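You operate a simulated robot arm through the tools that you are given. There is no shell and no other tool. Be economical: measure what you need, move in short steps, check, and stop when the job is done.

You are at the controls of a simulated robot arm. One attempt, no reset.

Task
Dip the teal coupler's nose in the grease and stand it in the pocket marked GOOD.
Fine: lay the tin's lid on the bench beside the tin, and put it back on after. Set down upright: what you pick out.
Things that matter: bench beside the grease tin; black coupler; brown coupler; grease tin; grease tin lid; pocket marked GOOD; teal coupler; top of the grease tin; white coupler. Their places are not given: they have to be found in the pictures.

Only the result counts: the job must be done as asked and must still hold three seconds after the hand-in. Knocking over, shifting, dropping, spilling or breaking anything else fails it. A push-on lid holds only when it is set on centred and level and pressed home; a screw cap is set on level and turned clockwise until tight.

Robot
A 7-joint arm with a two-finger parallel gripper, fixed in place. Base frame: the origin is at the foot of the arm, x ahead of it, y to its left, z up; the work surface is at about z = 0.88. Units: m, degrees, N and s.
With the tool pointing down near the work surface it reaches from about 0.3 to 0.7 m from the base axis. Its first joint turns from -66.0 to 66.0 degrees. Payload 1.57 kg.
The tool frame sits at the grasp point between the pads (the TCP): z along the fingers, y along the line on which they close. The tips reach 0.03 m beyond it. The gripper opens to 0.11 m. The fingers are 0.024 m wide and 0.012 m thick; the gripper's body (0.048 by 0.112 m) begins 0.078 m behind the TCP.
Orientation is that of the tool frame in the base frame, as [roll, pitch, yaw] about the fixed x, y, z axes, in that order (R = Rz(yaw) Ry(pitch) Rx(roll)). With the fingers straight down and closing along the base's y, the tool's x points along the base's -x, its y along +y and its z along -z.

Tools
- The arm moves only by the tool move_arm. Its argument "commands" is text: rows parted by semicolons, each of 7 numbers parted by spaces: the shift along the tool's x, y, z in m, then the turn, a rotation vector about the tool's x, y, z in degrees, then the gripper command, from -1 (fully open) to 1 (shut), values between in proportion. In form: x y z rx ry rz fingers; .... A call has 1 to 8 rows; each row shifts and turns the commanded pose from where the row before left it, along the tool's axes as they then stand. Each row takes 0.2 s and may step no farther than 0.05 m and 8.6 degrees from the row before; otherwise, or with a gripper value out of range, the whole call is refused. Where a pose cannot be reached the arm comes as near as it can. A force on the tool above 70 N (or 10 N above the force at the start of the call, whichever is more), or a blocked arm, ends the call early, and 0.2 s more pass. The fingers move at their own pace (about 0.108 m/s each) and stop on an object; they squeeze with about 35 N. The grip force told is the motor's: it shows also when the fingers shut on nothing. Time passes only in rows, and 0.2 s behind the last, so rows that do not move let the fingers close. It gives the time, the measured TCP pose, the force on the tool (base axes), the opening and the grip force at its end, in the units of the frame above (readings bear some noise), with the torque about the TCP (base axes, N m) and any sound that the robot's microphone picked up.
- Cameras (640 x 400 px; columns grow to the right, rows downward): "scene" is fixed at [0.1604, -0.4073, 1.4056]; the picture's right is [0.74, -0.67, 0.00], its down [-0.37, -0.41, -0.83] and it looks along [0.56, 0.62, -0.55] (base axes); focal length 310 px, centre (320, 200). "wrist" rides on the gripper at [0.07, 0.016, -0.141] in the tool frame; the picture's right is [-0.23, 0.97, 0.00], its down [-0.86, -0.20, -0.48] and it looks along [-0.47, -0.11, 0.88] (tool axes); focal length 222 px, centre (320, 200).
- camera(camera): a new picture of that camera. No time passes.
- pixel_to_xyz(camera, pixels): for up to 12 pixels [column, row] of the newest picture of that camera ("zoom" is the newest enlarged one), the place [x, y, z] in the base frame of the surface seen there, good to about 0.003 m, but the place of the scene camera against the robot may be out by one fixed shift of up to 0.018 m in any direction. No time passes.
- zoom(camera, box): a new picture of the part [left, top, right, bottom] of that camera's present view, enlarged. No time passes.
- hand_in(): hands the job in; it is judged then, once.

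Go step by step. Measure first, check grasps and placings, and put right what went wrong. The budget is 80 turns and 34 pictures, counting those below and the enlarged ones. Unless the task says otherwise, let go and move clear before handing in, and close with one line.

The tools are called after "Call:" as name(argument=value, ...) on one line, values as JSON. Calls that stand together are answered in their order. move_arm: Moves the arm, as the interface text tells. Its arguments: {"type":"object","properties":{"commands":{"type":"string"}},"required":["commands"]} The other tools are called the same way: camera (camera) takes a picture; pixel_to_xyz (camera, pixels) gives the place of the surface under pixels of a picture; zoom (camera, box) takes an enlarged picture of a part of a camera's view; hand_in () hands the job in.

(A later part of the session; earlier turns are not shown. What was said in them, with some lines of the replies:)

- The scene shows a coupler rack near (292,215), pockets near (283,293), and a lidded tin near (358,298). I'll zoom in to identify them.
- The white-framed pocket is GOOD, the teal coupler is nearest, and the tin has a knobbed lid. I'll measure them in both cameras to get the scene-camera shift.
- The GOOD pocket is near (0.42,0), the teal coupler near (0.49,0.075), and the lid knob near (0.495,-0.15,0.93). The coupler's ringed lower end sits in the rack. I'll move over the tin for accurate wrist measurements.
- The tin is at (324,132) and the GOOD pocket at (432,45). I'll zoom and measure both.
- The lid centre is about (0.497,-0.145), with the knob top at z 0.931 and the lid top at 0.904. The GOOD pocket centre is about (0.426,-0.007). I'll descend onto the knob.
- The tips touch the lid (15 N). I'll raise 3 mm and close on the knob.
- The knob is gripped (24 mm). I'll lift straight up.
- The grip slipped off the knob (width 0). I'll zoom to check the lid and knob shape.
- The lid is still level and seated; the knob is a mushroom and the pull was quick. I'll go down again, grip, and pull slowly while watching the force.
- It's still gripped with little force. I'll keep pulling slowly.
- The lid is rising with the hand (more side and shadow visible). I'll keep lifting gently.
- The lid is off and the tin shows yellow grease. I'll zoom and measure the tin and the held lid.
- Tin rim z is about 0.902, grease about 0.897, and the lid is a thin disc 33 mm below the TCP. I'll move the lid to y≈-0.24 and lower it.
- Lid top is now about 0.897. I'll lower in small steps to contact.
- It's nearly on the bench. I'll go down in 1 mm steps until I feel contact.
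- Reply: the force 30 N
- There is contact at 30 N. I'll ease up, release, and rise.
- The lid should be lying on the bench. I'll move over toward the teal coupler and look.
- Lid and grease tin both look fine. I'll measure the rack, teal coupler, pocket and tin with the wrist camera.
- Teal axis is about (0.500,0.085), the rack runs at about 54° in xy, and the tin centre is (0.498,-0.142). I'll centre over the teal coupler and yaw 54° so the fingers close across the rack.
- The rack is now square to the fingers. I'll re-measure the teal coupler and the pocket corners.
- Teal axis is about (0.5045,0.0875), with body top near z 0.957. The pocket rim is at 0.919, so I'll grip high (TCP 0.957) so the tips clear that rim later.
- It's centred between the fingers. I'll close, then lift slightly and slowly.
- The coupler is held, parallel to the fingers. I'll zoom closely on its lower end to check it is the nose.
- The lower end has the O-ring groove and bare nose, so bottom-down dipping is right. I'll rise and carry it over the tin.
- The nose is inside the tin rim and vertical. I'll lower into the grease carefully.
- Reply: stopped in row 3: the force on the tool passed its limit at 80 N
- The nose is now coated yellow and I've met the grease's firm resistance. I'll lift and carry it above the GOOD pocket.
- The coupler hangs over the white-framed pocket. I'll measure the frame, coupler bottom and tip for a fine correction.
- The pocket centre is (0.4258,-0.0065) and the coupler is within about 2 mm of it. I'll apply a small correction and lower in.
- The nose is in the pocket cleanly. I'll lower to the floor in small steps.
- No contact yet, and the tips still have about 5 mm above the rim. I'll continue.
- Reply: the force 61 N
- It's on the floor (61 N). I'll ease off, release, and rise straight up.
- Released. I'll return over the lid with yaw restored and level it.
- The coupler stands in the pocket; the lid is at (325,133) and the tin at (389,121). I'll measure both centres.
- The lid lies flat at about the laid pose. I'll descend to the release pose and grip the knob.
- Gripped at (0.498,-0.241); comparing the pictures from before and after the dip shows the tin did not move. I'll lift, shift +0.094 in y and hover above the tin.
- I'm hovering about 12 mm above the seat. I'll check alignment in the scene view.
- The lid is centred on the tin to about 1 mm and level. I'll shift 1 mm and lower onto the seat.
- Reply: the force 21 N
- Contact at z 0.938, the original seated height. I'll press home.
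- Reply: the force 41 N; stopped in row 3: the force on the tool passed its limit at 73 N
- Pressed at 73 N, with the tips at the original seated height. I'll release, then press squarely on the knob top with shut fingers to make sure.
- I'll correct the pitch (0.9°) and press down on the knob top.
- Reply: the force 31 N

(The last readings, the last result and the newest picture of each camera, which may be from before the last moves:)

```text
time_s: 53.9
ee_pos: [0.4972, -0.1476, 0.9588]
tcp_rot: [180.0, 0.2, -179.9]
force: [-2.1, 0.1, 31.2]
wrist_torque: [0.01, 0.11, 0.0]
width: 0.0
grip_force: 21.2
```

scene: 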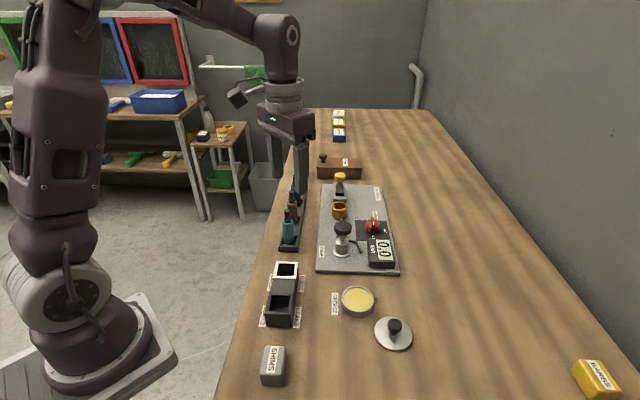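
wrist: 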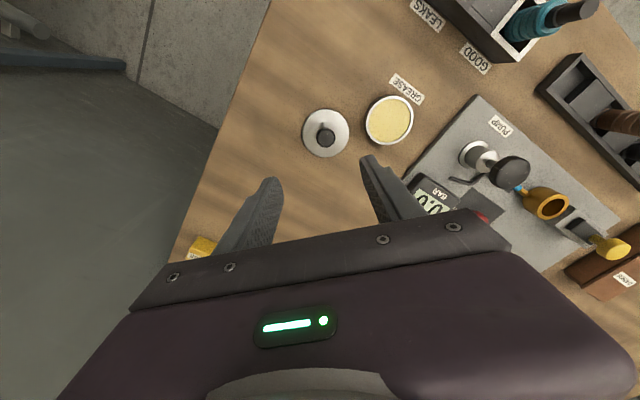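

Call:
move_arm(commands="0 0 0.001 0 0 0 1;0 0 0.001 0 0 0 1;0 0 0.001 0 0 0 1;0 0 0.001 0 0 0 1;0 0 0 0 0 0 1")

Call:
move_arm(commands="0 0 -0.01 0 0 0 1;0 0 -0.04 0 0 0 1;0 0 -0.05 0 0 0 1;0 0 -0.05 0 0 0 0;0 0 0 0 0 0 0")

Call:
zoom(camera="scene", box=[328, 275, 392, 315])

Call:
pixel_to_xyz(camera="zoom", pixels=[[160, 250], [300, 350], [430, 300], [440, 180], [220, 130], [310, 130]])

```text
time_s: 54.6
ee_pos: [0.4991, -0.1478, 0.9592]
tcp_rot: [-179.8, 0.3, -179.8]
force: [-4.5, 3.3, 20.8]
wrist_torque: [0.11, 0.2, 0.0]
width: 0.0
grip_force: 21.0
stopped in row 3: the force on the tool passed its limit at 73 N (the readings are from after the stop); the commanded pose is now the measured one
```

```text
time_s: 55.8
ee_pos: [0.4971, -0.1479, 1.1093]
tcp_rot: [180.0, 0.4, -179.9]
force: [-0.1, 0.6, -0.4]
wrist_torque: [-0.04, 0.01, -0.01]
width: 0.055
grip_force: 0.0
```

```text
10.00 times, centred on (360, 295) of scene
```

zoom: 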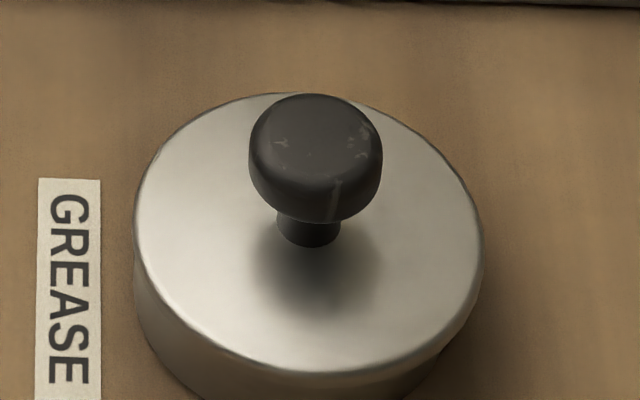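

```text
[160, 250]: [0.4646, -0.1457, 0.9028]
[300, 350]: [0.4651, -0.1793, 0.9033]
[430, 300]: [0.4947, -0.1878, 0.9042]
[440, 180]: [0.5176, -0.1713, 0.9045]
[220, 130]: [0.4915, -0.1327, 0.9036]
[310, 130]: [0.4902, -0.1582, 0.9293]
```

The lid sits level at the original height (0.903–0.9045) and matches the first picture to under 1 mm. I'll use the last picture to confirm the coupler.

Call:
zoom(camera="scene", box=[240, 170, 400, 330])

```text
2.50 times, centred on (320, 250) of scene
```

zoom: 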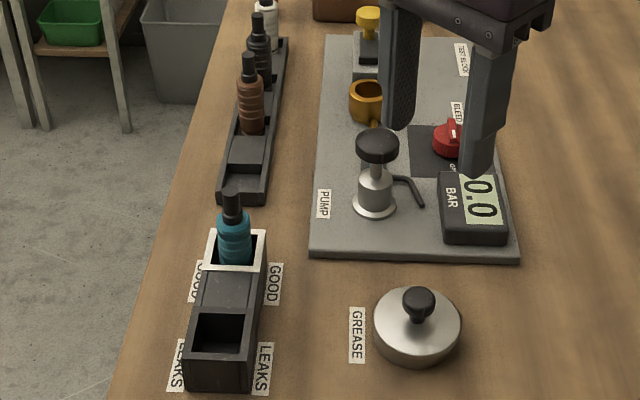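

The teal coupler stands upright in GOOD, the lid is on the tin, the other couplers are undisturbed, and the arm is clear. I'm handing in.

Call:
hand_in()

```text
The job is handed in.
```

The job is handed in: the teal coupler's nose is greased, it stands upright in the GOOD pocket, and the lid is pressed back onto the grease tin.
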